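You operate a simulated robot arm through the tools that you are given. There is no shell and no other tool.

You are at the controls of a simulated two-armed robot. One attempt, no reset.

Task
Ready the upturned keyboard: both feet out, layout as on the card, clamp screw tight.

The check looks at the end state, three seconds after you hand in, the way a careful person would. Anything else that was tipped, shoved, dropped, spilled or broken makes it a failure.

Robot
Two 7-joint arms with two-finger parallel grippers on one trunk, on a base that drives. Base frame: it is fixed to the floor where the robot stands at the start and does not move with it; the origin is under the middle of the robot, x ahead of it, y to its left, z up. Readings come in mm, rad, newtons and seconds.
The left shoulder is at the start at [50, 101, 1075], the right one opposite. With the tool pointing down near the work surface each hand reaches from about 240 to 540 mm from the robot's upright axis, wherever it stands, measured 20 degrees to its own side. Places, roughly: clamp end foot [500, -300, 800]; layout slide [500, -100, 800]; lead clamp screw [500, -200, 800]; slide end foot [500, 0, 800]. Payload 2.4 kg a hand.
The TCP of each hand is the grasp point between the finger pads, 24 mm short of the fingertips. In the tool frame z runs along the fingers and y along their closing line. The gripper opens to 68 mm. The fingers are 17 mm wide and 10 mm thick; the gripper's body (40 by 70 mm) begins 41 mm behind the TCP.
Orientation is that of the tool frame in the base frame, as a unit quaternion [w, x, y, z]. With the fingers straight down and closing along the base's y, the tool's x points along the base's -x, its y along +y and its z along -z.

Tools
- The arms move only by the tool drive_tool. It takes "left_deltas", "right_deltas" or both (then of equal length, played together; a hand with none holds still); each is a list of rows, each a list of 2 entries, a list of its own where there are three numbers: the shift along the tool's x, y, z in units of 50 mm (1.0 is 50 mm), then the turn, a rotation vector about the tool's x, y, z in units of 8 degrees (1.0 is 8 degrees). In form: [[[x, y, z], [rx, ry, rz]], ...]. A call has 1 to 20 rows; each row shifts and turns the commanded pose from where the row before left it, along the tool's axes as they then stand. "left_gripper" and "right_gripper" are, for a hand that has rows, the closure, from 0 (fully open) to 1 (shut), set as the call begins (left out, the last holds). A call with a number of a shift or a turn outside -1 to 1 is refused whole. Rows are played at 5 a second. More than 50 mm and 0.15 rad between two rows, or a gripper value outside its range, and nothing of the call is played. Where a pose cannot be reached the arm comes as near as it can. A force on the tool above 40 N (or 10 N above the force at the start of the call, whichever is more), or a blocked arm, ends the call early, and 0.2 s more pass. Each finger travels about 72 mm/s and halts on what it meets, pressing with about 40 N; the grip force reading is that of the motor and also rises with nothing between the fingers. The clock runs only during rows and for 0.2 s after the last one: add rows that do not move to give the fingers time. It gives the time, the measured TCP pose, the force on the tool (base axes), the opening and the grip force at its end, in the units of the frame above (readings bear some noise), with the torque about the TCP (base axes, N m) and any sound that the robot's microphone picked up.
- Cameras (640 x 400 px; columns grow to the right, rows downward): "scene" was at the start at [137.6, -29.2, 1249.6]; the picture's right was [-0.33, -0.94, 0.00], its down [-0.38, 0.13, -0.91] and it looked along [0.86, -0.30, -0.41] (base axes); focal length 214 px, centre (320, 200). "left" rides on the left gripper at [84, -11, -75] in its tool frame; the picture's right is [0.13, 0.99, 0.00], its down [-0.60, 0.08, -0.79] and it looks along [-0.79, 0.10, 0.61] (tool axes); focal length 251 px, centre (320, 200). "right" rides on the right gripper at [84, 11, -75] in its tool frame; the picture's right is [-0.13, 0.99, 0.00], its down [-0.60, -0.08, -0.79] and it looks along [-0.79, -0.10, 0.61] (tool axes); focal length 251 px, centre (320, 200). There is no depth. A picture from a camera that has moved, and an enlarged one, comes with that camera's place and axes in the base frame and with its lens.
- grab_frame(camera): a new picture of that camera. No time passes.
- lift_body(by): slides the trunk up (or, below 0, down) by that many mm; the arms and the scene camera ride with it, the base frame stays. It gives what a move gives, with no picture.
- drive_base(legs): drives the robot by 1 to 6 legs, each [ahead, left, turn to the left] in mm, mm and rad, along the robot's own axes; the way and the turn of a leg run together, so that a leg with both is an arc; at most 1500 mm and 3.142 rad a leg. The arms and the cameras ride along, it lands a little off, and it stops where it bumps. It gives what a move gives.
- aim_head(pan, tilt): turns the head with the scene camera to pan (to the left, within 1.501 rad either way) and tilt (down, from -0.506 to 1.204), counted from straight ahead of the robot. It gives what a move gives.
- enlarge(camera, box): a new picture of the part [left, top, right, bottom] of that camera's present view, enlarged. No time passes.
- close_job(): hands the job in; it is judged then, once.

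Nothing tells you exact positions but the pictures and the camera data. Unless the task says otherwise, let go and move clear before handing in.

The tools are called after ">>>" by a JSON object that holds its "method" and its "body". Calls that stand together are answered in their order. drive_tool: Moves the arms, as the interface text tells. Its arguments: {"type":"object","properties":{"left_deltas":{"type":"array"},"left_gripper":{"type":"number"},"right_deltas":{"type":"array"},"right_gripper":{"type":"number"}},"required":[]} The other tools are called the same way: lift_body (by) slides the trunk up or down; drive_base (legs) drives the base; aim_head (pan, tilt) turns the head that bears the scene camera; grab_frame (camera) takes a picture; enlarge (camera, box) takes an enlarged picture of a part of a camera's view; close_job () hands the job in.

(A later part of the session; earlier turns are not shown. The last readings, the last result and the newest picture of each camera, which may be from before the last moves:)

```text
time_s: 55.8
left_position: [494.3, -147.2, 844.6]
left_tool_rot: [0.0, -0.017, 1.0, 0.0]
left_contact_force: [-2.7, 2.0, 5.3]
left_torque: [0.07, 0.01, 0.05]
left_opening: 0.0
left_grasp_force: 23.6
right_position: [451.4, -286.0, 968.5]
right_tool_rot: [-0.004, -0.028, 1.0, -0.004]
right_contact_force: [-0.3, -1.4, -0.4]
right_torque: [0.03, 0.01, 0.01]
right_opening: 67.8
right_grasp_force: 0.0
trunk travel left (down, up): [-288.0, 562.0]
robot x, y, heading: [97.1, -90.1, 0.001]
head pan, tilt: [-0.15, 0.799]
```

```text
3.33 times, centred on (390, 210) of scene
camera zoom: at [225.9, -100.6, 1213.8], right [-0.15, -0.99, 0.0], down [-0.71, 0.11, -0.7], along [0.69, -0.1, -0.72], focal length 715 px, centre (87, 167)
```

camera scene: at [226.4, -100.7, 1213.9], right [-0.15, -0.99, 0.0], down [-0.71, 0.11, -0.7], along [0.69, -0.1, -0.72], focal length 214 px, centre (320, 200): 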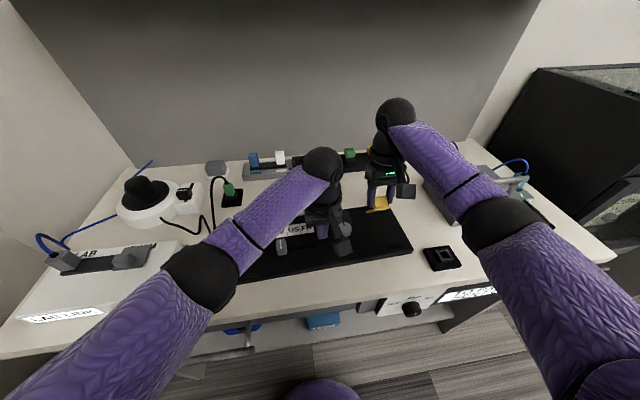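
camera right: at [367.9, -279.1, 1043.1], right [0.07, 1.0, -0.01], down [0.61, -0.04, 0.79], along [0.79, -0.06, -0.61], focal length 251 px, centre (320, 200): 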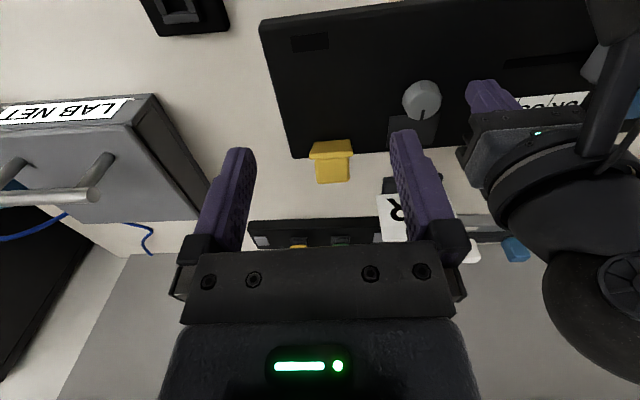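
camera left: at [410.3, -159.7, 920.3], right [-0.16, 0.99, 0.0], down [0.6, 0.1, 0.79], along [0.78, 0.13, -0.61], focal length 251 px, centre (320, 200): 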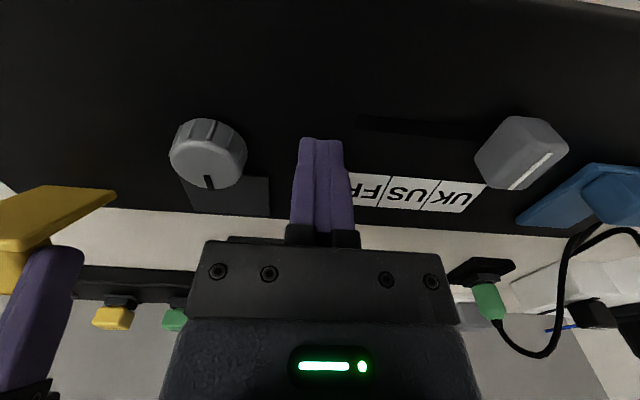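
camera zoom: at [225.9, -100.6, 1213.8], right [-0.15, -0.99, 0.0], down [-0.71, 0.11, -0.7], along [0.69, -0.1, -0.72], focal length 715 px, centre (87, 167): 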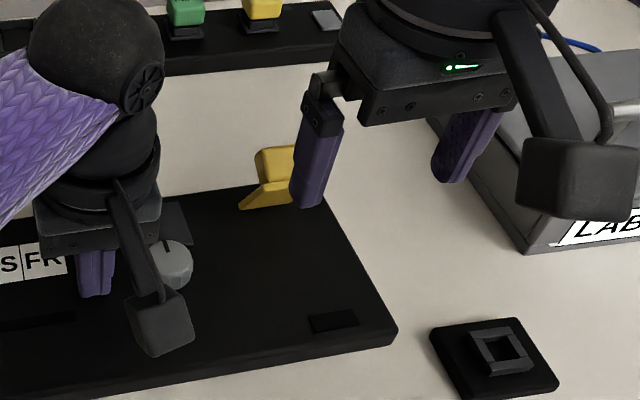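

The flap holds at about 58–60°. I'll close the right fingers, bring them down in front of the flap's underside, and add a little left-hand pressure.

>>> {"method": "drive_tool", "body": {"right_deltas": [[[-0.1, 0, 0.6], [0, 0, 0]], [[-0.15, 0, 0.6], [0, 0, 0]], [[-0.15, 0, 0.6], [0, 0, 0]], [[-0.2, 0, 0.05], [0, 0, 0]], [[-0.2, 0, 0], [0, 0, 0]], [[0, 0, 0], [0, 0, 0]]], "right_gripper": 1.0, "left_deltas": [[[0, 0, 0.005], [0, 0, 0]], [[0, 0, 0.005], [0, 0, 0]], [[0, 0, 0], [0, 0, 0]], [[0, 0, 0], [0, 0, 0]], [[0, 0, 0], [0, 0, 0]], [[0, 0, 0], [0, 0, 0]]]}}

>>> {"method": "grab_frame", "body": {"camera": "right"}}

>>> {"method": "enlarge", "body": {"camera": "scene", "box": [330, 150, 450, 270]}}

>>> {"method": "grab_frame", "body": {"camera": "left"}}

```text
time_s: 57.2
left_position: [494.8, -147.1, 843.2]
left_tool_rot: [-0.001, -0.017, 1.0, 0.0]
left_contact_force: [3.2, -0.4, 11.8]
left_torque: [0.0, -0.09, 0.05]
left_opening: 0.0
left_grasp_force: 23.5
right_position: [492.3, -284.5, 875.0]
right_tool_rot: [-0.004, -0.03, 1.0, -0.004]
right_contact_force: [0.1, 1.2, 0.1]
right_torque: [0.02, 0.03, 0.03]
right_opening: 0.2
right_grasp_force: 23.9
trunk travel left (down, up): [-288.0, 562.0]
robot x, y, heading: [93.8, -91.6, -0.002]
head pan, tilt: [-0.15, 0.799]
```

```text
taken
camera right: at [409.0, -276.8, 950.9], right [0.07, 1.0, -0.01], down [0.61, -0.04, 0.79], along [0.79, -0.06, -0.61], focal length 251 px, centre (320, 200)
```

right: 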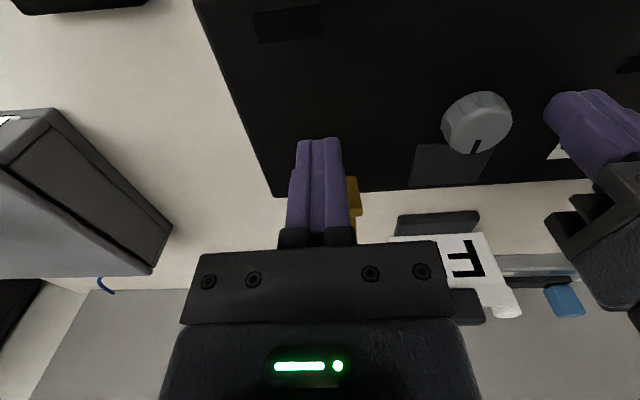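

```text
3.33 times, centred on (390, 210) of scene
camera zoom: at [226.0, -100.8, 1213.8], right [-0.15, -0.99, 0.0], down [-0.71, 0.11, -0.7], along [0.69, -0.1, -0.72], focal length 715 px, centre (87, 167)
```

zoom: 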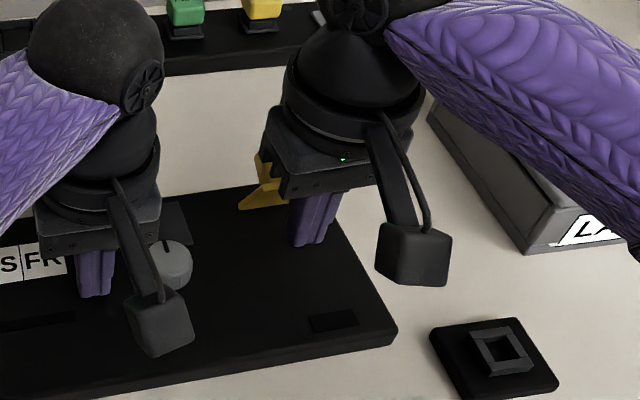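

```text
taken
camera left: at [410.5, -160.1, 920.2], right [-0.16, 0.99, 0.0], down [0.6, 0.1, 0.79], along [0.78, 0.13, -0.61], focal length 251 px, centre (320, 200)
```

left: 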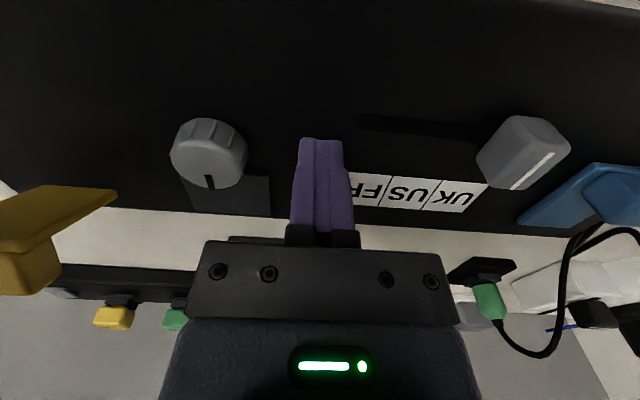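

Fingers are in front of the flap. I'll push forward in small steps, rising slightly with the free edge.

>>> {"method": "drive_tool", "body": {"right_deltas": [[[-0.06, 0, 0], [0, 0, 0]], [[-0.06, 0, 0], [0, 0, 0]], [[-0.06, 0, 0], [0, 0, 0]], [[-0.06, 0, 0], [0, 0, 0]], [[-0.05, 0, -0.02], [0, 0, 0]], [[-0.05, 0, -0.02], [0, 0, 0]], [[0, 0, 0], [0, 0, 0]]]}}

>>> {"method": "enlarge", "body": {"camera": "left", "box": [0, 130, 160, 260]}}

```text
time_s: 58.8
left_position: [494.3, -147.1, 843.9]
left_tool_rot: [0.0, -0.017, 1.0, 0.0]
left_contact_force: [4.8, -1.3, 15.9]
left_torque: [-0.06, -0.17, -0.07]
left_opening: 0.0
left_grasp_force: 24.1
right_position: [507.6, -283.6, 877.2]
right_tool_rot: [-0.003, -0.028, 1.0, -0.003]
right_contact_force: [0.1, 0.9, 0.0]
right_torque: [0.0, 0.02, -0.04]
right_opening: 0.2
right_grasp_force: 23.3
trunk travel left (down, up): [-288.0, 562.0]
robot x, y, heading: [94.0, -89.4, -0.004]
head pan, tilt: [-0.15, 0.799]
```

```text
3.08 times, centred on (80, 195) of left
camera zoom: at [410.5, -160.2, 920.2], right [-0.16, 0.99, 0.0], down [0.6, 0.1, 0.79], along [0.78, 0.13, -0.61], focal length 774 px, centre (1058, 215)
```

zoom: 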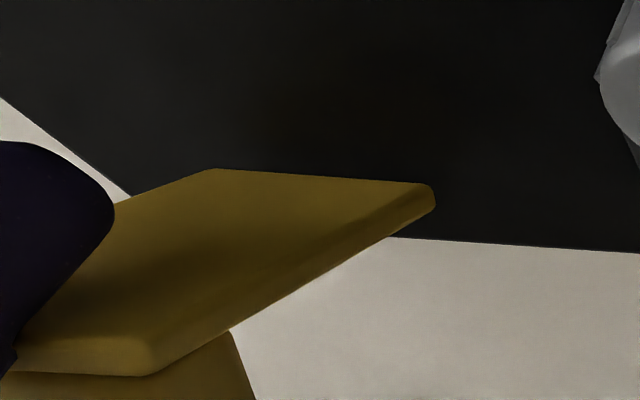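

>>> {"method": "drive_tool", "body": {"right_deltas": [[[-0.05, 0, 0], [0, 0, 0]], [[-0.05, 0, -0.01], [0, 0, 0]], [[-0.05, 0, -0.015], [0, 0, 0]], [[-0.05, 0, -0.015], [0, 0, 0]], [[0, 0, 0], [0, 0, 0]]]}}

>>> {"method": "enlarge", "body": {"camera": "left", "box": [0, 130, 160, 260]}}

```text
time_s: 60.0
left_position: [494.8, -146.6, 844.4]
left_tool_rot: [0.0, -0.016, 1.0, 0.0]
left_contact_force: [7.4, -5.2, 9.9]
left_torque: [-0.1, -0.24, 0.0]
left_opening: 0.0
left_grasp_force: 23.9
right_position: [518.4, -283.3, 879.0]
right_tool_rot: [-0.003, -0.028, 1.0, -0.003]
right_contact_force: [-3.3, 3.6, 10.2]
right_torque: [-0.01, -0.09, 0.05]
right_opening: 0.0
right_grasp_force: 23.8
trunk travel left (down, up): [-288.0, 562.0]
robot x, y, heading: [97.8, -85.4, 0.001]
head pan, tilt: [-0.15, 0.799]
```

```text
3.08 times, centred on (80, 195) of left
camera zoom: at [410.0, -159.9, 920.2], right [-0.16, 0.99, 0.0], down [0.6, 0.1, 0.79], along [0.78, 0.13, -0.61], focal length 774 px, centre (1058, 215)
```

zoom: 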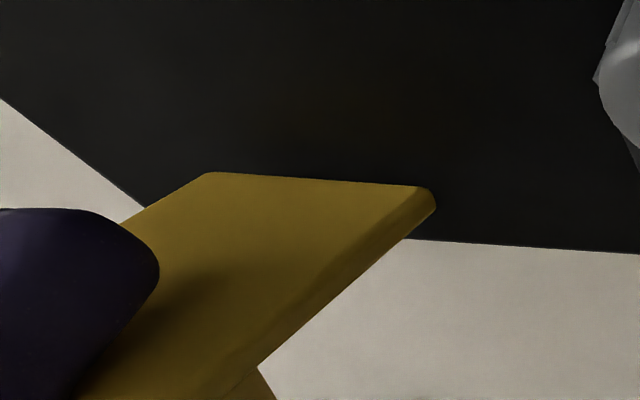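

The flap is turning further with little force. I'll continue the push.

>>> {"method": "drive_tool", "body": {"right_deltas": [[[-0.05, 0, -0.03], [0, 0, 0]], [[-0.05, 0, -0.02], [0, 0, 0]], [[-0.05, 0, -0.015], [0, 0, 0]], [[-0.05, 0, -0.01], [0, 0, 0]], [[0, 0, 0], [0, 0, 0]]]}}

>>> {"method": "enlarge", "body": {"camera": "left", "box": [0, 130, 160, 260]}}

```text
time_s: 61.2
left_position: [494.4, -146.7, 844.3]
left_tool_rot: [0.0, -0.017, 1.0, 0.001]
left_contact_force: [-1.2, 0.2, 13.1]
left_torque: [0.0, 0.04, -0.01]
left_opening: 0.0
left_grasp_force: 24.5
right_position: [529.0, -282.4, 882.8]
right_tool_rot: [-0.003, -0.029, 1.0, -0.004]
right_contact_force: [-0.4, -0.3, -0.2]
right_torque: [0.0, -0.01, 0.0]
right_opening: 0.2
right_grasp_force: 24.6
trunk travel left (down, up): [-288.0, 562.0]
robot x, y, heading: [93.6, -89.7, -0.002]
head pan, tilt: [-0.15, 0.799]
```

```text
3.08 times, centred on (80, 195) of left
camera zoom: at [409.9, -159.8, 920.2], right [-0.16, 0.99, 0.0], down [0.6, 0.1, 0.79], along [0.78, 0.13, -0.61], focal length 774 px, centre (1058, 215)
```

zoom: 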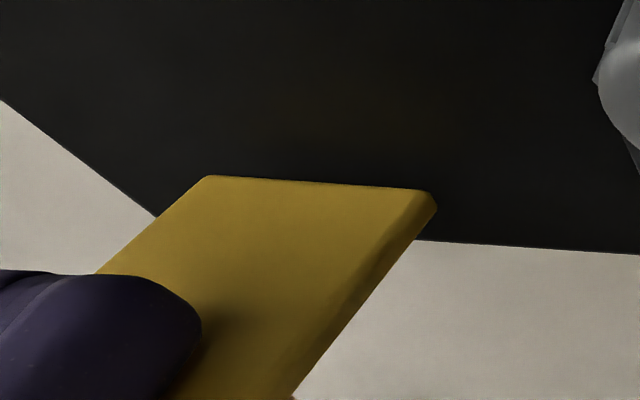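

>>> {"method": "grab_frame", "body": {"camera": "left"}}

>>> {"method": "grab_frame", "body": {"camera": "right"}}

>>> {"method": "enlarge", "body": {"camera": "left", "box": [0, 170, 160, 300]}}

```text
taken
camera left: at [409.9, -159.8, 920.2], right [-0.16, 0.99, 0.0], down [0.6, 0.1, 0.79], along [0.78, 0.13, -0.61], focal length 251 px, centre (320, 200)
```

left: 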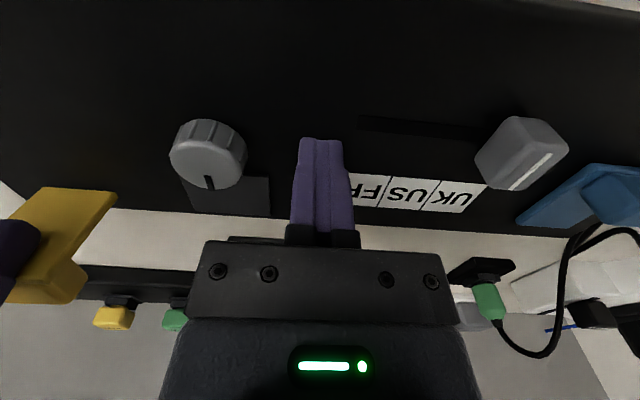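

```text
taken
camera right: at [444.8, -275.4, 958.0], right [0.07, 1.0, -0.01], down [0.61, -0.04, 0.79], along [0.79, -0.06, -0.61], focal length 251 px, centre (320, 200)
```

right: 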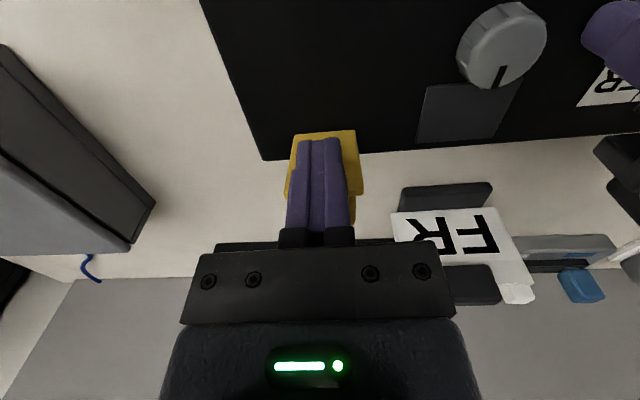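

```text
3.08 times, centred on (80, 235) of left
camera zoom: at [409.9, -159.8, 920.2], right [-0.16, 0.99, 0.0], down [0.6, 0.1, 0.79], along [0.78, 0.13, -0.61], focal length 774 px, centre (1058, 92)
```

zoom: 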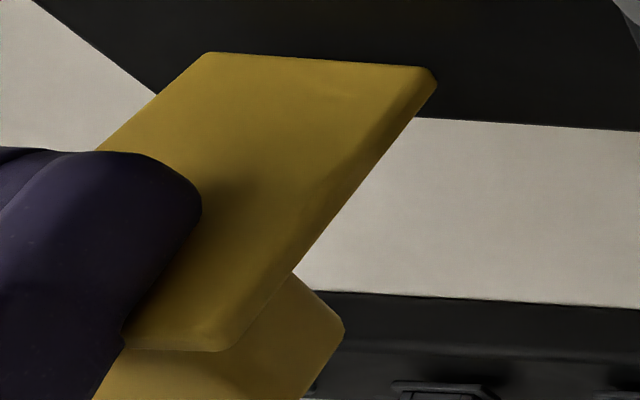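

The flap stands at about 84° now. I'll push a few millimetres further, gently, to find its end stop.

>>> {"method": "drive_tool", "body": {"right_deltas": [[[-0.04, 0, 0], [0, 0, 0]], [[-0.04, 0, 0], [0, 0, 0]], [[-0.04, 0, 0], [0, 0, 0]], [[-0.04, 0, 0], [0, 0, 0]], [[0, 0, 0], [0, 0, 0]]]}}

>>> {"method": "enlarge", "body": {"camera": "left", "box": [0, 170, 160, 300]}}

```text
time_s: 62.4
left_position: [494.2, -146.3, 845.0]
left_tool_rot: [0.0, -0.017, 1.0, 0.0]
left_contact_force: [1.9, 1.3, 4.4]
left_torque: [0.06, -0.08, 0.01]
left_opening: 0.1
left_grasp_force: 23.2
right_position: [536.0, -281.5, 882.1]
right_tool_rot: [-0.003, -0.027, 1.0, -0.003]
right_contact_force: [-0.8, -5.3, 18.1]
right_torque: [0.04, -0.17, -0.04]
right_opening: 0.0
right_grasp_force: 23.4
trunk travel left (down, up): [-288.0, 562.0]
robot x, y, heading: [96.0, -90.0, 0.002]
head pan, tilt: [-0.15, 0.799]
```

```text
3.08 times, centred on (80, 235) of left
camera zoom: at [409.9, -159.9, 920.2], right [-0.16, 0.99, 0.0], down [0.6, 0.1, 0.79], along [0.78, 0.13, -0.61], focal length 774 px, centre (1058, 92)
```

zoom: 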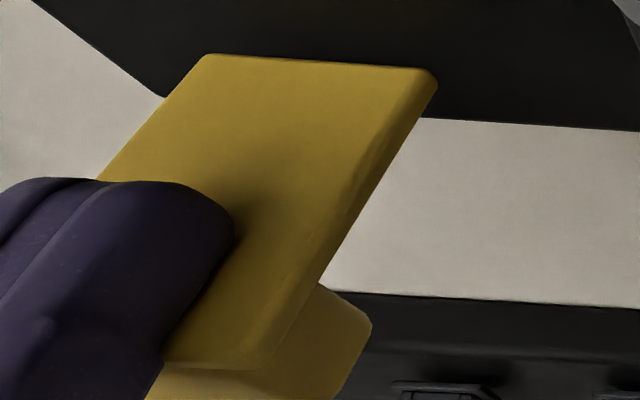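

It still turns freely at about 93°. I'll raise the fingertip a little for better leverage and keep going gently to look for the stop.

>>> {"method": "drive_tool", "body": {"right_deltas": [[[0.02, 0, -0.1], [0, 0, 0]], [[-0.04, 0, -0.05], [0, 0, 0]], [[-0.05, 0, 0], [0, 0, 0]], [[-0.05, 0, 0], [0, 0, 0]], [[-0.05, 0, 0], [0, 0, 0]], [[0, 0, 0], [0, 0, 0]]]}}

>>> {"method": "enlarge", "body": {"camera": "left", "box": [0, 170, 160, 300]}}

```text
time_s: 63.8
left_position: [492.8, -146.9, 843.6]
left_tool_rot: [0.0, -0.017, 1.0, 0.001]
left_contact_force: [0.7, 0.6, 2.2]
left_torque: [-0.01, -0.03, 0.01]
left_opening: 0.0
left_grasp_force: 23.5
right_position: [544.5, -282.0, 891.5]
right_tool_rot: [-0.002, -0.029, 1.0, -0.004]
right_contact_force: [-9.2, 0.8, 4.6]
right_torque: [-0.04, 0.14, 0.03]
right_opening: 0.1
right_grasp_force: 23.9
trunk travel left (down, up): [-288.0, 562.0]
robot x, y, heading: [96.6, -88.7, -0.001]
head pan, tilt: [-0.15, 0.799]
```

```text
3.08 times, centred on (80, 235) of left
camera zoom: at [409.5, -159.9, 920.2], right [-0.16, 0.99, 0.0], down [0.6, 0.1, 0.79], along [0.78, 0.13, -0.61], focal length 774 px, centre (1058, 92)
```

zoom: 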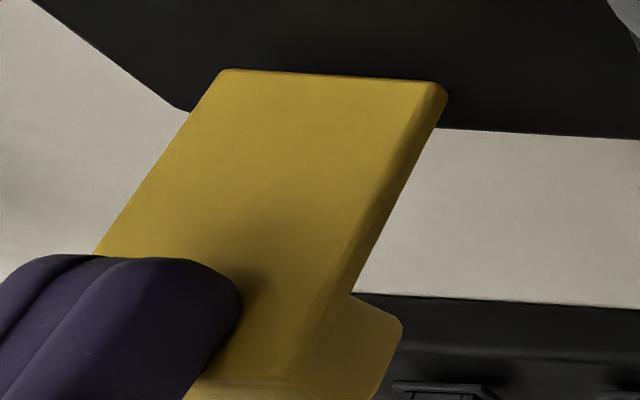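

The board slid a few millimetres because the left hand's pressure had dropped. I'll press harder on the left, then push gently again to see whether the flap is at its stop.

>>> {"method": "drive_tool", "body": {"left_deltas": [[[0, 0, 0.008], [0, 0, 0]], [[0, 0, 0.006], [0, 0, 0]], [[0, 0, 0], [0, 0, 0]]]}}

>>> {"method": "drive_tool", "body": {"right_deltas": [[[-0.02, 0, 0], [0, 0, 0]], [[-0.02, 0, 0], [0, 0, 0]], [[-0.02, 0, 0], [0, 0, 0]], [[0, 0, 0], [0, 0, 0]]]}}

>>> {"method": "enlarge", "body": {"camera": "left", "box": [0, 170, 160, 300]}}

```text
time_s: 64.6
left_position: [493.7, -148.0, 843.1]
left_tool_rot: [0.0, -0.016, 1.0, 0.0]
left_contact_force: [-1.8, 1.0, 2.1]
left_torque: [0.0, 0.01, -0.05]
left_opening: 0.0
left_grasp_force: 23.4
right_position: [544.0, -281.3, 890.5]
right_tool_rot: [-0.003, -0.029, 1.0, -0.003]
right_contact_force: [-8.6, -0.5, 5.0]
right_torque: [-0.02, 0.16, 0.01]
right_opening: 0.0
right_grasp_force: 23.7
trunk travel left (down, up): [-288.0, 562.0]
robot x, y, heading: [99.4, -90.3, 0.003]
head pan, tilt: [-0.15, 0.799]
```

```text
time_s: 65.6
left_position: [494.0, -146.5, 844.8]
left_tool_rot: [0.0, -0.017, 1.0, 0.0]
left_contact_force: [-1.4, 1.1, 4.1]
left_torque: [0.02, 0.04, -0.02]
left_opening: 0.0
left_grasp_force: 23.9
right_position: [547.5, -281.3, 890.0]
right_tool_rot: [-0.004, -0.029, 1.0, -0.004]
right_contact_force: [-8.3, -1.8, 4.6]
right_torque: [-0.06, 0.18, 0.02]
right_opening: 0.0
right_grasp_force: 23.6
trunk travel left (down, up): [-288.0, 562.0]
robot x, y, heading: [93.2, -91.2, 0.002]
head pan, tilt: [-0.15, 0.799]
```

```text
3.08 times, centred on (80, 235) of left
camera zoom: at [410.1, -160.1, 920.2], right [-0.16, 0.99, 0.0], down [0.6, 0.1, 0.79], along [0.78, 0.13, -0.61], focal length 774 px, centre (1058, 92)
```

zoom: 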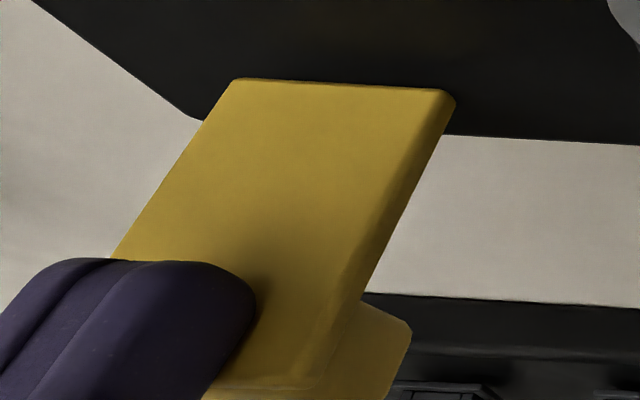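

The finger moved 3 mm and the board moved with it at a steady 8.5 N, so the yellow foot is at its stop, standing at about 97°. I'll retreat the right hand, lift the left, and look over the board before moving on to the screw.

>>> {"method": "drive_tool", "body": {"right_deltas": [[[0.3, 0, 0], [0, 0, 0]], [[0.5, 0, -0.3], [0, 0, 0]], [[0.5, 0, -0.7], [0, 0, 0]], [[0.3, 0, -0.7], [0, 0, 0]], [[0, 0, 0], [0, 0, 0]]], "left_deltas": [[[0, 0, 0], [0, 0, 0]], [[0, 0, -0.3], [0, 0, 0]], [[0.1, 0.3, -0.6], [0, 0, 0]], [[0.4, 0.5, -0.6], [0, 0, 0]], [[0.5, 0.5, 0], [0, 0, 0]]]}}

>>> {"method": "grab_frame", "body": {"camera": "scene"}}

>>> {"method": "grab_frame", "body": {"camera": "right"}}

>>> {"method": "grab_frame", "body": {"camera": "left"}}

```text
time_s: 66.8
left_position: [440.4, -80.5, 918.0]
left_tool_rot: [-0.001, -0.018, 1.0, 0.002]
left_contact_force: [-0.8, 0.8, -0.4]
left_torque: [0.01, 0.0, 0.02]
left_opening: 0.0
left_grasp_force: 23.1
right_position: [468.3, -283.6, 974.6]
right_tool_rot: [-0.004, -0.029, 1.0, -0.005]
right_contact_force: [0.1, -0.3, -0.3]
right_torque: [-0.01, 0.0, -0.01]
right_opening: 0.0
right_grasp_force: 23.5
trunk travel left (down, up): [-288.0, 562.0]
robot x, y, heading: [95.5, -88.2, 0.001]
head pan, tilt: [-0.15, 0.799]
```

```text
taken
camera scene: at [226.3, -100.7, 1213.7], right [-0.15, -0.99, 0.0], down [-0.71, 0.11, -0.7], along [0.69, -0.1, -0.72], focal length 214 px, centre (320, 200)
```

scene: 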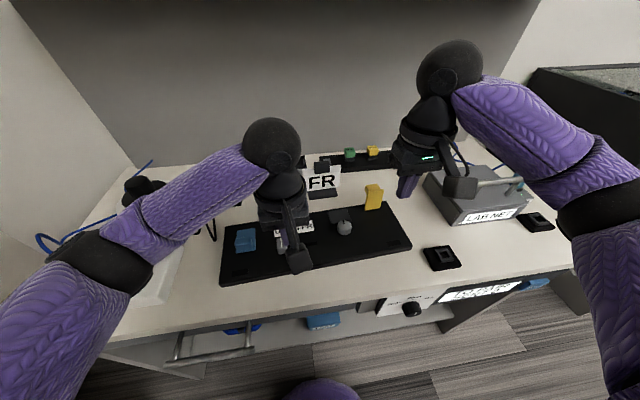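

```text
taken
camera right: at [384.8, -277.1, 1051.2], right [0.07, 1.0, -0.01], down [0.61, -0.04, 0.79], along [0.79, -0.06, -0.61], focal length 251 px, centre (320, 200)
```

right: 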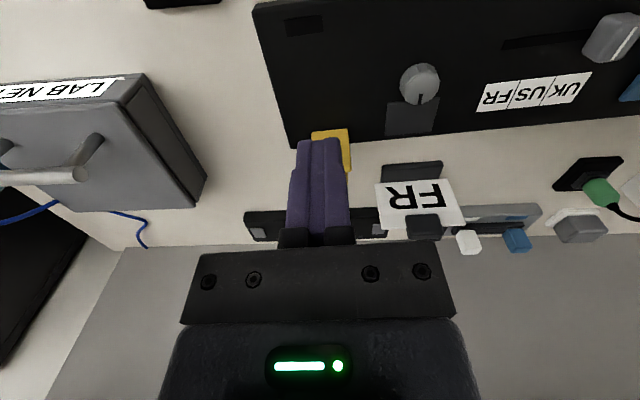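

```text
taken
camera left: at [356.9, -94.3, 994.9], right [-0.16, 0.99, 0.0], down [0.6, 0.1, 0.79], along [0.78, 0.13, -0.61], focal length 251 px, centre (320, 200)
```

left: 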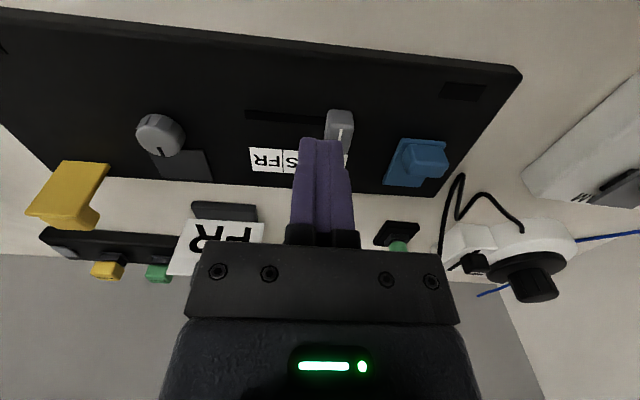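

The yellow foot stands upright on its own. I'll enlarge to measure the screw's position and the board's pose.

>>> {"method": "enlarge", "body": {"camera": "right", "box": [370, 40, 600, 160]}}

>>> {"method": "enlarge", "body": {"camera": "left", "box": [20, 90, 220, 230]}}

>>> {"method": "enlarge", "body": {"camera": "scene", "box": [300, 170, 430, 270]}}

```text
2.78 times, centred on (485, 100) of right
camera zoom: at [384.8, -277.1, 1051.2], right [0.07, 1.0, -0.01], down [0.61, -0.04, 0.79], along [0.79, -0.06, -0.61], focal length 700 px, centre (-139, 478)
```

zoom: 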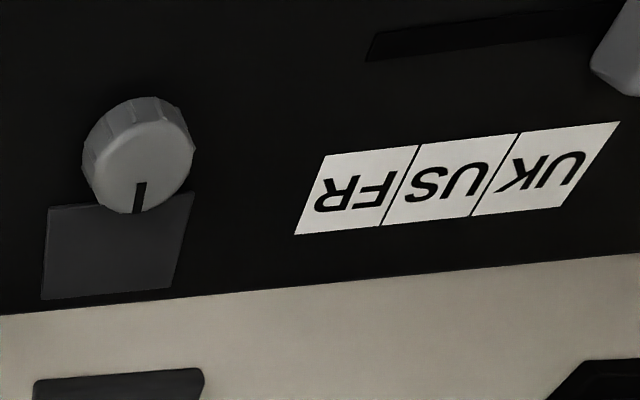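

```text
2.86 times, centred on (120, 160) of left
camera zoom: at [356.9, -94.3, 994.9], right [-0.16, 0.99, 0.0], down [0.6, 0.1, 0.79], along [0.78, 0.13, -0.61], focal length 718 px, centre (891, 314)
```

zoom: 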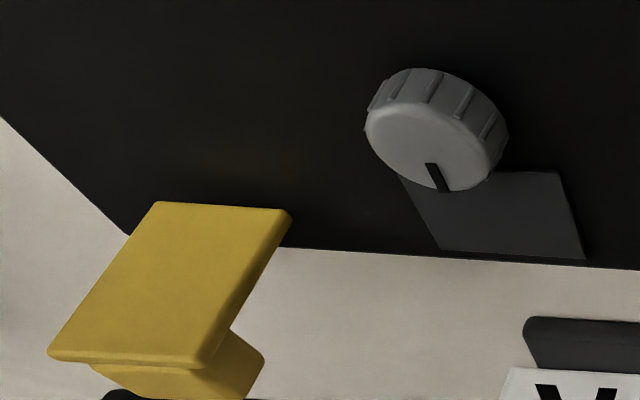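

```text
4.00 times, centred on (365, 220) of scene
camera zoom: at [226.3, -100.7, 1213.7], right [-0.15, -0.99, 0.0], down [-0.71, 0.11, -0.7], along [0.69, -0.1, -0.72], focal length 858 px, centre (140, 120)
```

zoom: 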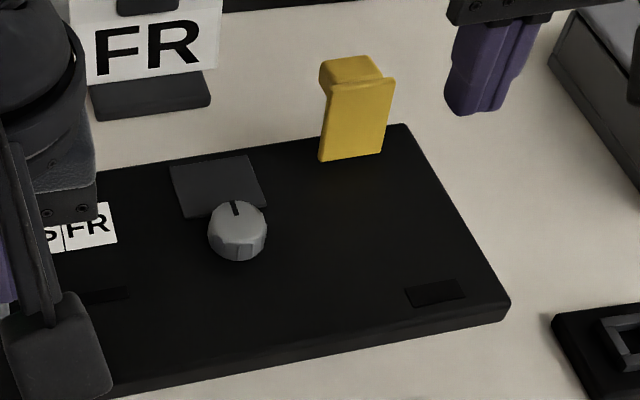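

The screw knob is at about (503, -198), its top at z ≈ 839 and about 33 mm across. The left hand will hold the board near (450, -40) while the right hand turns the screw, so I'll position both.

>>> {"method": "drive_tool", "body": {"left_deltas": [[[-0.05, 0.3, 0.2], [0, 0, 0]], [[-0.05, 0.3, 0.4], [0, 0, 0]], [[-0.1, 0.25, 0.5], [0, 0, 0]], [[0, 0, 0.2], [0, 0, 0]]], "right_deltas": [[[-0.27, 0.56, 0.2], [0, 0, 0]], [[-0.27, 0.56, 0.2], [0, 0, 0]], [[-0.27, 0.56, 0.2], [0, 0, 0]], [[0, 0, 0], [0, 0, 0]]], "right_gripper": 0.0}}

>>> {"method": "drive_tool", "body": {"right_deltas": [[[0, 0, 0], [0, 0, -1]], [[0, 0, 0], [0, 0, -1]], [[0, 0, 0], [0, 0, -1]], [[0, 0, 0], [0, 0, -1]], [[0, 0, 0], [0, 0, -1]], [[0, 0, 0], [0, 0, -1]], [[0, 0, 0], [0, 0, -1]], [[0, 0, 0], [0, 0, -1]], [[0, 0, 0], [0, 0, 0]]]}}

>>> {"method": "grab_frame", "body": {"camera": "scene"}}

>>> {"method": "grab_frame", "body": {"camera": "right"}}

>>> {"method": "grab_frame", "body": {"camera": "left"}}

```text
time_s: 67.8
left_position: [451.4, -39.2, 852.4]
left_tool_rot: [-0.001, -0.017, 1.0, 0.0]
left_contact_force: [0.2, -0.6, -0.7]
left_torque: [0.04, -0.01, 0.02]
left_opening: 0.0
left_grasp_force: 23.4
right_position: [506.0, -198.0, 945.1]
right_tool_rot: [-0.003, -0.029, 1.0, -0.004]
right_contact_force: [0.3, 0.5, 0.4]
right_torque: [0.02, -0.01, 0.01]
right_opening: 67.8
right_grasp_force: 0.1
trunk travel left (down, up): [-288.0, 562.0]
robot x, y, heading: [96.6, -90.2, -0.002]
head pan, tilt: [-0.15, 0.799]
```

```text
time_s: 69.2
left_position: [452.2, -38.9, 854.2]
left_tool_rot: [-0.001, -0.016, 1.0, -0.001]
left_contact_force: [-0.4, -1.1, -0.3]
left_torque: [-0.03, 0.0, -0.01]
left_opening: 0.0
left_grasp_force: 23.8
right_position: [505.5, -196.6, 944.1]
right_tool_rot: [-0.001, -0.417, 0.909, 0.002]
right_contact_force: [-1.5, 0.8, -0.3]
right_torque: [-0.04, -0.11, -0.1]
right_opening: 68.0
right_grasp_force: 0.1
trunk travel left (down, up): [-288.0, 562.0]
robot x, y, heading: [95.2, -90.2, 0.001]
head pan, tilt: [-0.15, 0.799]
stopped in row 7 (right hand): the force on the tool passed its limit at 81 N (the readings are from after the stop); the commanded pose is now the measured one
```

```text
taken
camera scene: at [226.4, -100.7, 1213.7], right [-0.15, -0.99, 0.0], down [-0.71, 0.11, -0.7], along [0.69, -0.1, -0.72], focal length 214 px, centre (320, 200)
```

scene: 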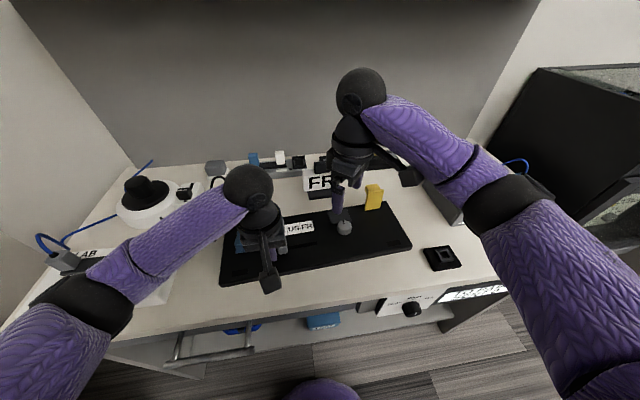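

```text
taken
camera right: at [443.1, -253.5, 1019.6], right [-0.67, 0.75, 0.0], down [0.46, 0.4, 0.79], along [0.59, 0.53, -0.61], focal length 251 px, centre (320, 200)
```

right: 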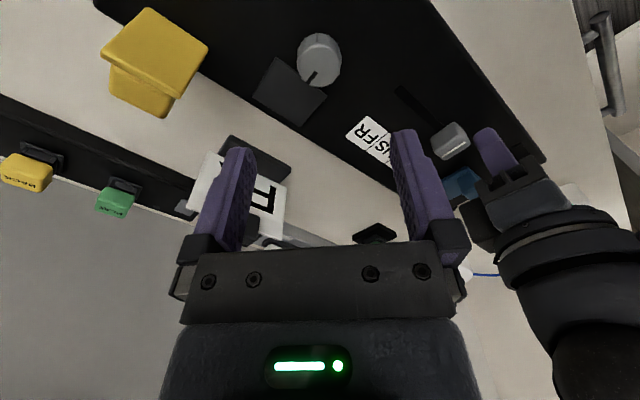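

```text
taken
camera left: at [367.5, -52.8, 929.6], right [-0.16, 0.99, 0.0], down [0.6, 0.1, 0.79], along [0.78, 0.13, -0.61], focal length 251 px, centre (320, 200)
```

left: 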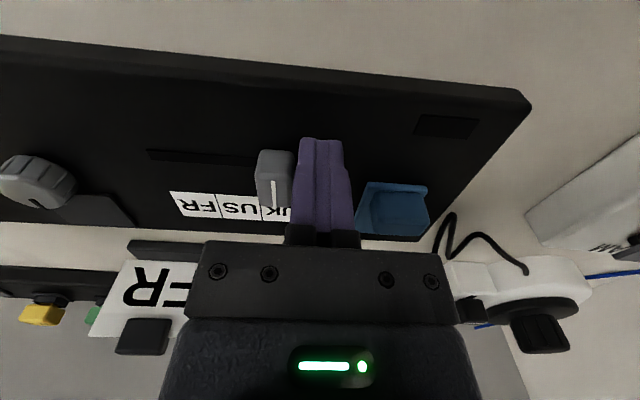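

The hand's bracket met its forearm at about 45° of turn to that side. It's released now, so I'll work from here in the other direction, clockwise. I'll check alignment over the knob.

>>> {"method": "drive_tool", "body": {"right_deltas": [[[0, 0, 0], [0, 0, 0.5]], [[0, 0, 0.4], [0, 0, 0.3]], [[0, 0, 0.4], [0, 0, 0]], [[0, 0, 0], [0, 0, 0]]]}}

>>> {"method": "grab_frame", "body": {"camera": "right"}}

>>> {"method": "enlarge", "body": {"camera": "scene", "box": [290, 150, 410, 260]}}

```text
time_s: 70.2
left_position: [452.0, -40.4, 853.7]
left_tool_rot: [0.0, -0.017, 1.0, 0.0]
left_contact_force: [0.2, -0.3, 0.4]
left_torque: [0.03, 0.0, 0.0]
left_opening: 0.0
left_grasp_force: 23.8
right_position: [504.3, -196.1, 905.1]
right_tool_rot: [-0.001, -0.365, 0.931, 0.002]
right_contact_force: [0.1, -0.1, 0.4]
right_torque: [0.04, 0.03, -0.01]
right_opening: 68.1
right_grasp_force: 0.1
trunk travel left (down, up): [-288.0, 562.0]
robot x, y, heading: [93.8, -87.9, -0.0]
head pan, tilt: [-0.15, 0.799]
```

```text
taken
camera right: at [436.6, -246.1, 980.3], right [-0.58, 0.81, 0.0], down [0.5, 0.35, 0.79], along [0.64, 0.46, -0.61], focal length 251 px, centre (320, 200)
```

right: 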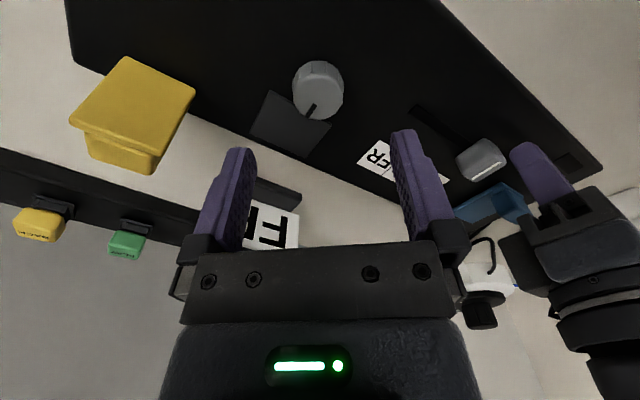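

```text
3.64 times, centred on (350, 205) of scene
camera zoom: at [226.5, -100.7, 1213.7], right [-0.15, -0.99, 0.0], down [-0.71, 0.11, -0.7], along [0.69, -0.1, -0.72], focal length 780 px, centre (211, 182)
```

zoom: 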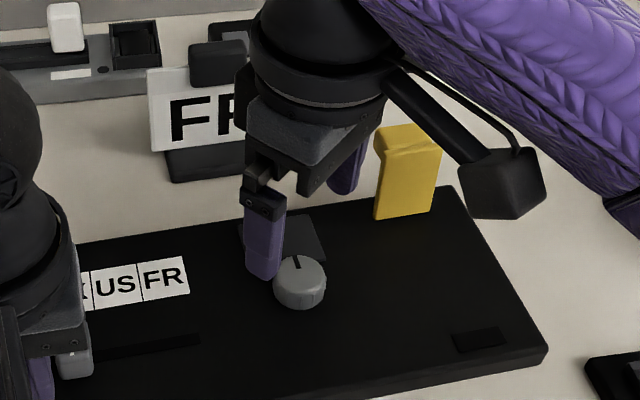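

The knob centre reads about (502, -199). I'll shift slightly, lower the open fingers around it, and bring the left hand into light contact.

>>> {"method": "drive_tool", "body": {"right_deltas": [[[0.035, -0.008, 0.3], [0, 0, 0]], [[0.035, -0.008, 0.3], [0, 0, 0]], [[0, 0, 0.25], [0, 0, 0]], [[0, 0, 0.25], [0, 0, 0]], [[0, 0, 0], [0, 0, 0]], [[0, 0, 0], [0, 0, 0]], [[0, 0, 0], [0, 0, 0]], [[0, 0, 0], [0, 0, 0]]], "left_deltas": [[[0, 0, 0.04], [0, 0, 0]], [[0, 0, 0.04], [0, 0, 0]], [[0, 0, 0.03], [0, 0, 0]], [[0, 0, 0.02], [0, 0, 0]], [[0, 0, 0.02], [0, 0, 0]], [[0, 0, 0.015], [0, 0, 0]], [[0, 0, 0.015], [0, 0, 0]], [[0, 0, 0.015], [0, 0, 0]]]}}

>>> {"method": "grab_frame", "body": {"camera": "right"}}

>>> {"method": "enlarge", "body": {"camera": "scene", "box": [290, 150, 410, 260]}}

```text
time_s: 72.0
left_position: [451.8, -39.5, 843.2]
left_tool_rot: [-0.001, -0.017, 1.0, -0.001]
left_contact_force: [0.8, 0.2, 5.0]
left_torque: [-0.03, -0.02, 0.06]
left_opening: 0.0
left_grasp_force: 23.3
right_position: [502.2, -199.8, 851.2]
right_tool_rot: [0.0, -0.365, 0.931, 0.0]
right_contact_force: [0.0, 1.0, -0.4]
right_torque: [0.0, -0.01, -0.01]
right_opening: 67.9
right_grasp_force: 0.0
trunk travel left (down, up): [-288.0, 562.0]
robot x, y, heading: [94.3, -86.7, -0.001]
head pan, tilt: [-0.15, 0.799]
```

```text
taken
camera right: at [433.9, -249.1, 925.5], right [-0.58, 0.81, 0.0], down [0.5, 0.35, 0.79], along [0.64, 0.46, -0.61], focal length 251 px, centre (320, 200)
```

right: 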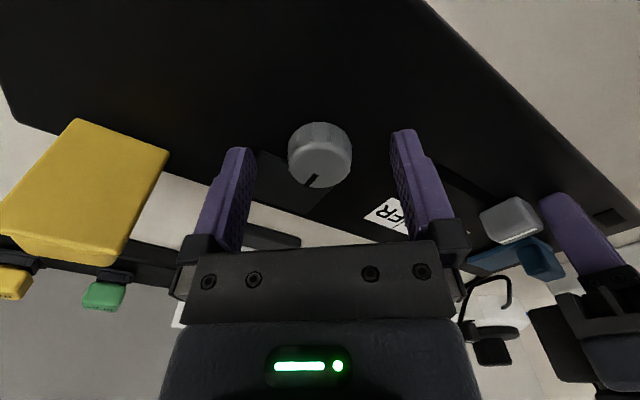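

```text
3.64 times, centred on (350, 205) of scene
camera zoom: at [226.1, -100.7, 1213.8], right [-0.15, -0.99, 0.0], down [-0.71, 0.11, -0.7], along [0.69, -0.1, -0.72], focal length 780 px, centre (211, 182)
```

zoom: 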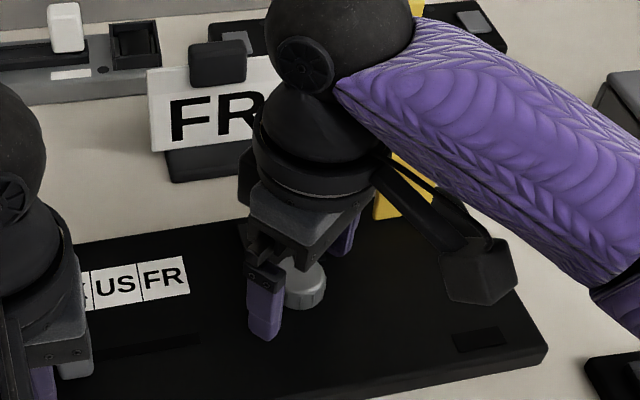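

The knob sits centred between the fingers and the left hand presses lightly with 5 N. I'll close on the knob.

>>> {"method": "drive_tool", "body": {"right_deltas": [[[0, 0, 0], [0, 0, 0]], [[0, 0, 0], [0, 0, 0]], [[0, 0, 0], [0, 0, 0]], [[0, 0, 0], [0, 0, 0]]], "right_gripper": 1.0, "left_deltas": [[[0, 0, 0.005], [0, 0, 0]], [[0, 0, 0.005], [0, 0, 0]], [[0, 0, 0], [0, 0, 0]], [[0, 0, 0], [0, 0, 0]]]}}

```text
time_s: 73.0
left_position: [452.9, -39.5, 843.8]
left_tool_rot: [0.001, -0.017, 1.0, -0.001]
left_contact_force: [-0.2, 4.9, 35.8]
left_torque: [0.12, 0.08, -0.09]
left_opening: 0.1
left_grasp_force: 23.7
right_position: [502.5, -199.0, 851.3]
right_tool_rot: [0.0, -0.365, 0.931, 0.001]
right_contact_force: [11.6, -3.7, -0.1]
right_torque: [-0.11, -0.35, -0.05]
right_opening: 30.1
right_grasp_force: 40.0
trunk travel left (down, up): [-288.0, 562.0]
robot x, y, heading: [96.6, -88.5, 0.004]
head pan, tilt: [-0.15, 0.799]
```

I have the knob, 30 mm wide. I'll ease the left pressure slightly and begin turning clockwise in small steps.

>>> {"method": "drive_tool", "body": {"right_deltas": [[[-0.006, -0.005, 0], [0, 0, 0]], [[0, 0, 0], [0, 0, 0.5]], [[0, 0, 0], [0, 0, 0.5]], [[0, 0, 0], [0, 0, 0.5]], [[0, 0, 0], [0, 0, 0]]], "left_deltas": [[[0, 0, -0.007], [0, 0, 0]], [[0, 0, 0], [0, 0, 0]], [[0, 0, 0], [0, 0, 0]], [[0, 0, 0], [0, 0, 0]], [[0, 0, 0], [0, 0, 0]]]}}

>>> {"method": "grab_frame", "body": {"camera": "right"}}

```text
time_s: 74.2
left_position: [448.7, -39.1, 844.5]
left_tool_rot: [0.0, -0.016, 1.0, 0.0]
left_contact_force: [6.1, -2.5, 7.8]
left_torque: [-0.03, -0.21, -0.03]
left_opening: 0.3
left_grasp_force: 23.5
right_position: [501.4, -199.8, 850.0]
right_tool_rot: [0.0, -0.265, 0.964, 0.001]
right_contact_force: [-10.1, -0.7, 15.6]
right_torque: [-0.39, 1.02, 0.01]
right_opening: 30.0
right_grasp_force: 40.1
trunk travel left (down, up): [-288.0, 562.0]
robot x, y, heading: [94.4, -89.8, -0.0]
head pan, tilt: [-0.15, 0.799]
```

```text
taken
camera right: at [425.1, -233.7, 925.6], right [-0.4, 0.92, 0.0], down [0.56, 0.24, 0.79], along [0.73, 0.32, -0.61], focal length 251 px, centre (320, 200)
```

right: 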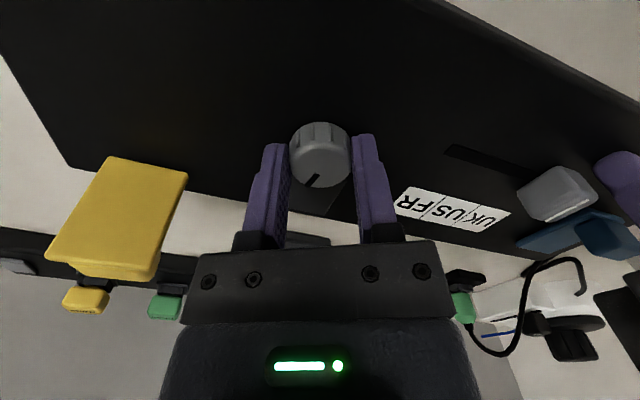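

The knob turns with the gripper and takes almost no torque. I'll continue clockwise.

>>> {"method": "drive_tool", "body": {"right_deltas": [[[0.005, 0, -0.01], [0, 0, 0.5]], [[0, 0, 0], [0, 0, 0.7]], [[0, 0, 0], [0, 0, 0.7]], [[0, 0, 0], [0, 0, 0.7]], [[0, 0, 0], [0, 0, 0.7]], [[0, 0, 0], [0, 0, 0.7]], [[0, 0, 0], [0, 0, 0]]]}}

>>> {"method": "grab_frame", "body": {"camera": "right"}}

```text
time_s: 75.8
left_position: [450.0, -38.4, 844.6]
left_tool_rot: [0.0, -0.017, 1.0, -0.001]
left_contact_force: [0.3, -0.2, -0.5]
left_torque: [0.02, 0.02, -0.01]
left_opening: 0.2
left_grasp_force: 24.2
right_position: [501.4, -198.9, 848.8]
right_tool_rot: [0.0, 0.01, 1.0, 0.001]
right_contact_force: [-11.2, 11.1, 13.0]
right_torque: [0.34, 0.26, -0.01]
right_opening: 30.0
right_grasp_force: 39.9
trunk travel left (down, up): [-288.0, 562.0]
robot x, y, heading: [93.5, -88.6, 0.004]
head pan, tilt: [-0.15, 0.799]
```

```text
taken
camera right: at [418.9, -186.2, 925.6], right [0.15, 0.99, 0.0], down [0.6, -0.09, 0.79], along [0.78, -0.12, -0.61], focal length 251 px, centre (320, 200)
```

right: 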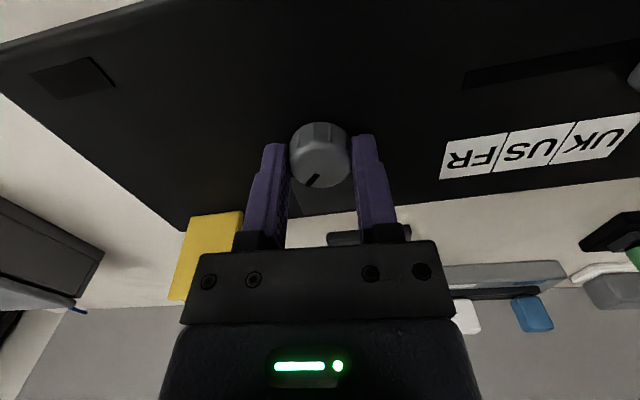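

>>> {"method": "drive_tool", "body": {"right_deltas": [[[0.003, -0.003, -0.008], [0, 0, 0.6]], [[0, 0, 0], [0, 0, 0.8]], [[0, 0, 0], [0, 0, 0.8]], [[0, 0, 0], [0, 0, 0.8]], [[0, 0, 0], [0, 0, 0.8]], [[0, 0, 0], [0, 0, 0.8]], [[0, 0, 0], [0, 0, 0.8]], [[0, 0, 0], [0, 0, 0.8]], [[0, 0, 0], [0, 0, 0]]]}}

>>> {"method": "grab_frame", "body": {"camera": "right"}}

>>> {"method": "grab_frame", "body": {"camera": "scene"}}

```text
time_s: 77.8
left_position: [450.0, -40.3, 844.1]
left_tool_rot: [0.0, -0.017, 1.0, -0.001]
left_contact_force: [-8.6, -4.8, 17.0]
left_torque: [-0.07, 0.21, -0.16]
left_opening: 0.0
left_grasp_force: 23.9
right_position: [502.8, -200.0, 850.2]
right_tool_rot: [0.0, 0.43, 0.903, 0.001]
right_contact_force: [6.7, 14.7, -1.0]
right_torque: [0.06, -0.46, 0.03]
right_opening: 30.1
right_grasp_force: 40.8
trunk travel left (down, up): [-288.0, 562.0]
robot x, y, heading: [91.4, -91.6, 0.001]
head pan, tilt: [-0.15, 0.799]
```

```text
taken
camera right: at [458.8, -128.0, 925.9], right [0.85, 0.53, 0.0], down [0.32, -0.52, 0.79], along [0.42, -0.67, -0.61], focal length 251 px, centre (320, 200)
```

right: 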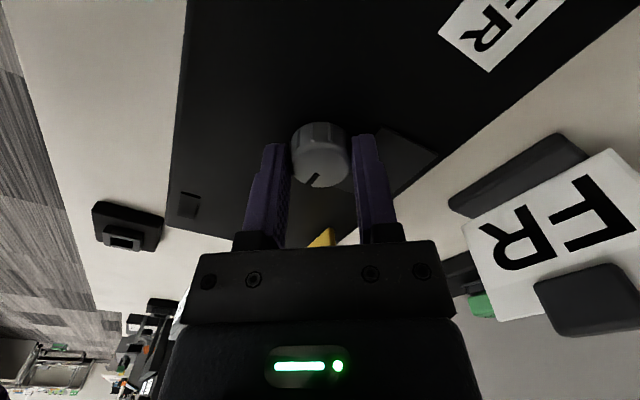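

```text
taken
camera scene: at [225.7, -99.9, 1213.8], right [-0.15, -0.99, 0.0], down [-0.71, 0.11, -0.7], along [0.69, -0.1, -0.72], focal length 214 px, centre (320, 200)
```

scene: 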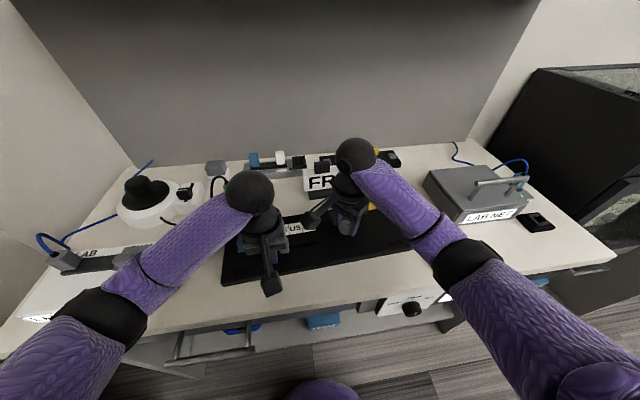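

It has turned about 94° with no resistance yet. I'll turn a little further, then re-grip and repeat.

>>> {"method": "drive_tool", "body": {"right_deltas": [[[-0.006, -0.002, 0], [0, 0, 0.8]], [[0, 0, 0], [0, 0, 0.8]], [[0, 0, 0], [0, 0, 0.8]], [[0, 0, 0], [0, 0, 0]]]}}

>>> {"method": "drive_tool", "body": {"right_deltas": [[[0, 0, 0], [0, 0, 0]], [[0, 0, 0], [0, 0, 0]], [[0, 0, 0], [0, 0, 0]]], "right_gripper": 0.0}}

>>> {"method": "grab_frame", "body": {"camera": "right"}}

```text
time_s: 78.8
left_position: [450.3, -39.9, 844.5]
left_tool_rot: [-0.001, -0.017, 1.0, -0.001]
left_contact_force: [-10.3, -9.9, 16.8]
left_torque: [-0.22, 0.25, -0.1]
left_opening: 0.1
left_grasp_force: 22.7
right_position: [503.5, -200.4, 850.2]
right_tool_rot: [-0.001, 0.573, 0.819, -0.001]
right_contact_force: [4.4, 18.2, -0.2]
right_torque: [0.59, -0.1, 0.03]
right_opening: 30.1
right_grasp_force: 39.7
trunk travel left (down, up): [-288.0, 562.0]
robot x, y, heading: [97.0, -91.1, -0.002]
head pan, tilt: [-0.15, 0.799]
```

```text
time_s: 79.6
left_position: [450.3, -38.7, 843.8]
left_tool_rot: [0.0, -0.017, 1.0, 0.0]
left_contact_force: [-5.3, 0.3, 10.1]
left_torque: [0.0, 0.09, 0.1]
left_opening: 0.0
left_grasp_force: 23.8
right_position: [501.8, -200.0, 851.1]
right_tool_rot: [-0.001, 0.573, 0.82, 0.0]
right_contact_force: [-0.3, 0.3, -0.6]
right_torque: [-0.03, -0.01, 0.03]
right_opening: 67.9
right_grasp_force: 0.1
trunk travel left (down, up): [-288.0, 562.0]
robot x, y, heading: [95.9, -90.2, -0.002]
head pan, tilt: [-0.15, 0.799]
```

```text
taken
camera right: at [484.4, -118.2, 926.1], right [0.98, 0.22, 0.0], down [0.13, -0.6, 0.79], along [0.17, -0.77, -0.61], focal length 251 px, centre (320, 200)
```

right: 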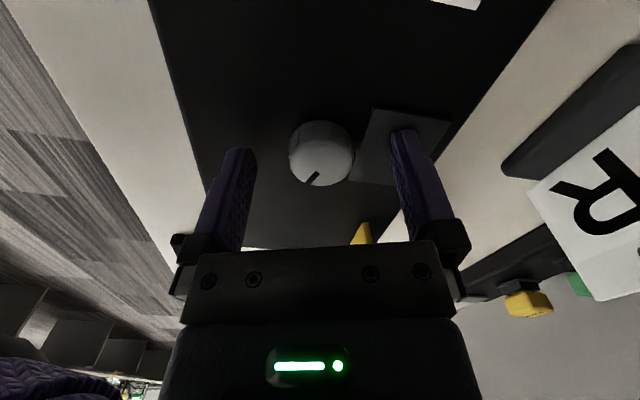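

About 113° done. I'll swing the open hand back around the knob for the second stroke.

>>> {"method": "drive_tool", "body": {"right_deltas": [[[0, 0, 0], [0, 0, -1]], [[0, 0, 0], [0, 0, -1]], [[0, 0, 0], [0, 0, -1]], [[0, 0, 0], [0, 0, -1]], [[0, 0, 0], [0, 0, -1]], [[0, 0, 0], [0, 0, -1]], [[0, 0, 0], [0, 0, -1]], [[0, 0, 0], [0, 0, -1]], [[0, 0, 0], [0, 0, -1]], [[0, 0, 0], [0, 0, -1]], [[0, 0, 0], [0, 0, -1]], [[0, 0, 0], [0, 0, -1]], [[0, 0, 0], [0, 0, -1]], [[0, 0, 0], [0, 0, -0.8]], [[0, 0, 0], [0, 0, 0]]]}}

>>> {"method": "grab_frame", "body": {"camera": "right"}}

```text
time_s: 82.8
left_position: [451.1, -39.0, 844.1]
left_tool_rot: [0.0, -0.016, 1.0, 0.001]
left_contact_force: [-3.5, 1.5, 9.4]
left_torque: [0.01, 0.04, -0.01]
left_opening: 0.0
left_grasp_force: 23.2
right_position: [503.2, -200.6, 850.3]
right_tool_rot: [0.0, -0.346, 0.938, 0.001]
right_contact_force: [0.6, -0.1, -0.3]
right_torque: [-0.01, 0.02, 0.02]
right_opening: 68.0
right_grasp_force: 0.0
trunk travel left (down, up): [-288.0, 562.0]
robot x, y, heading: [95.6, -91.8, -0.001]
head pan, tilt: [-0.15, 0.799]
```

```text
taken
camera right: at [433.1, -246.6, 925.9], right [-0.55, 0.84, 0.0], down [0.51, 0.33, 0.79], along [0.66, 0.43, -0.61], focal length 251 px, centre (320, 200)
```

right: 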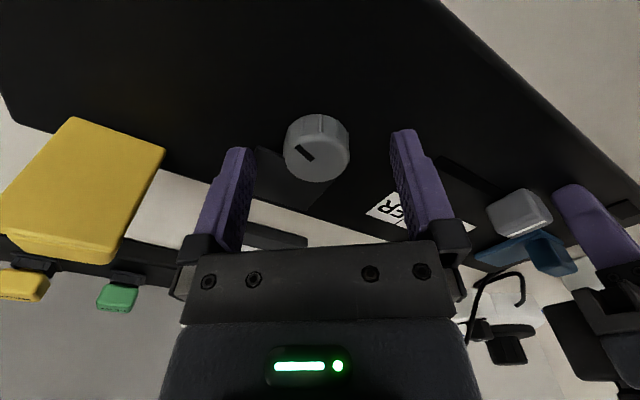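

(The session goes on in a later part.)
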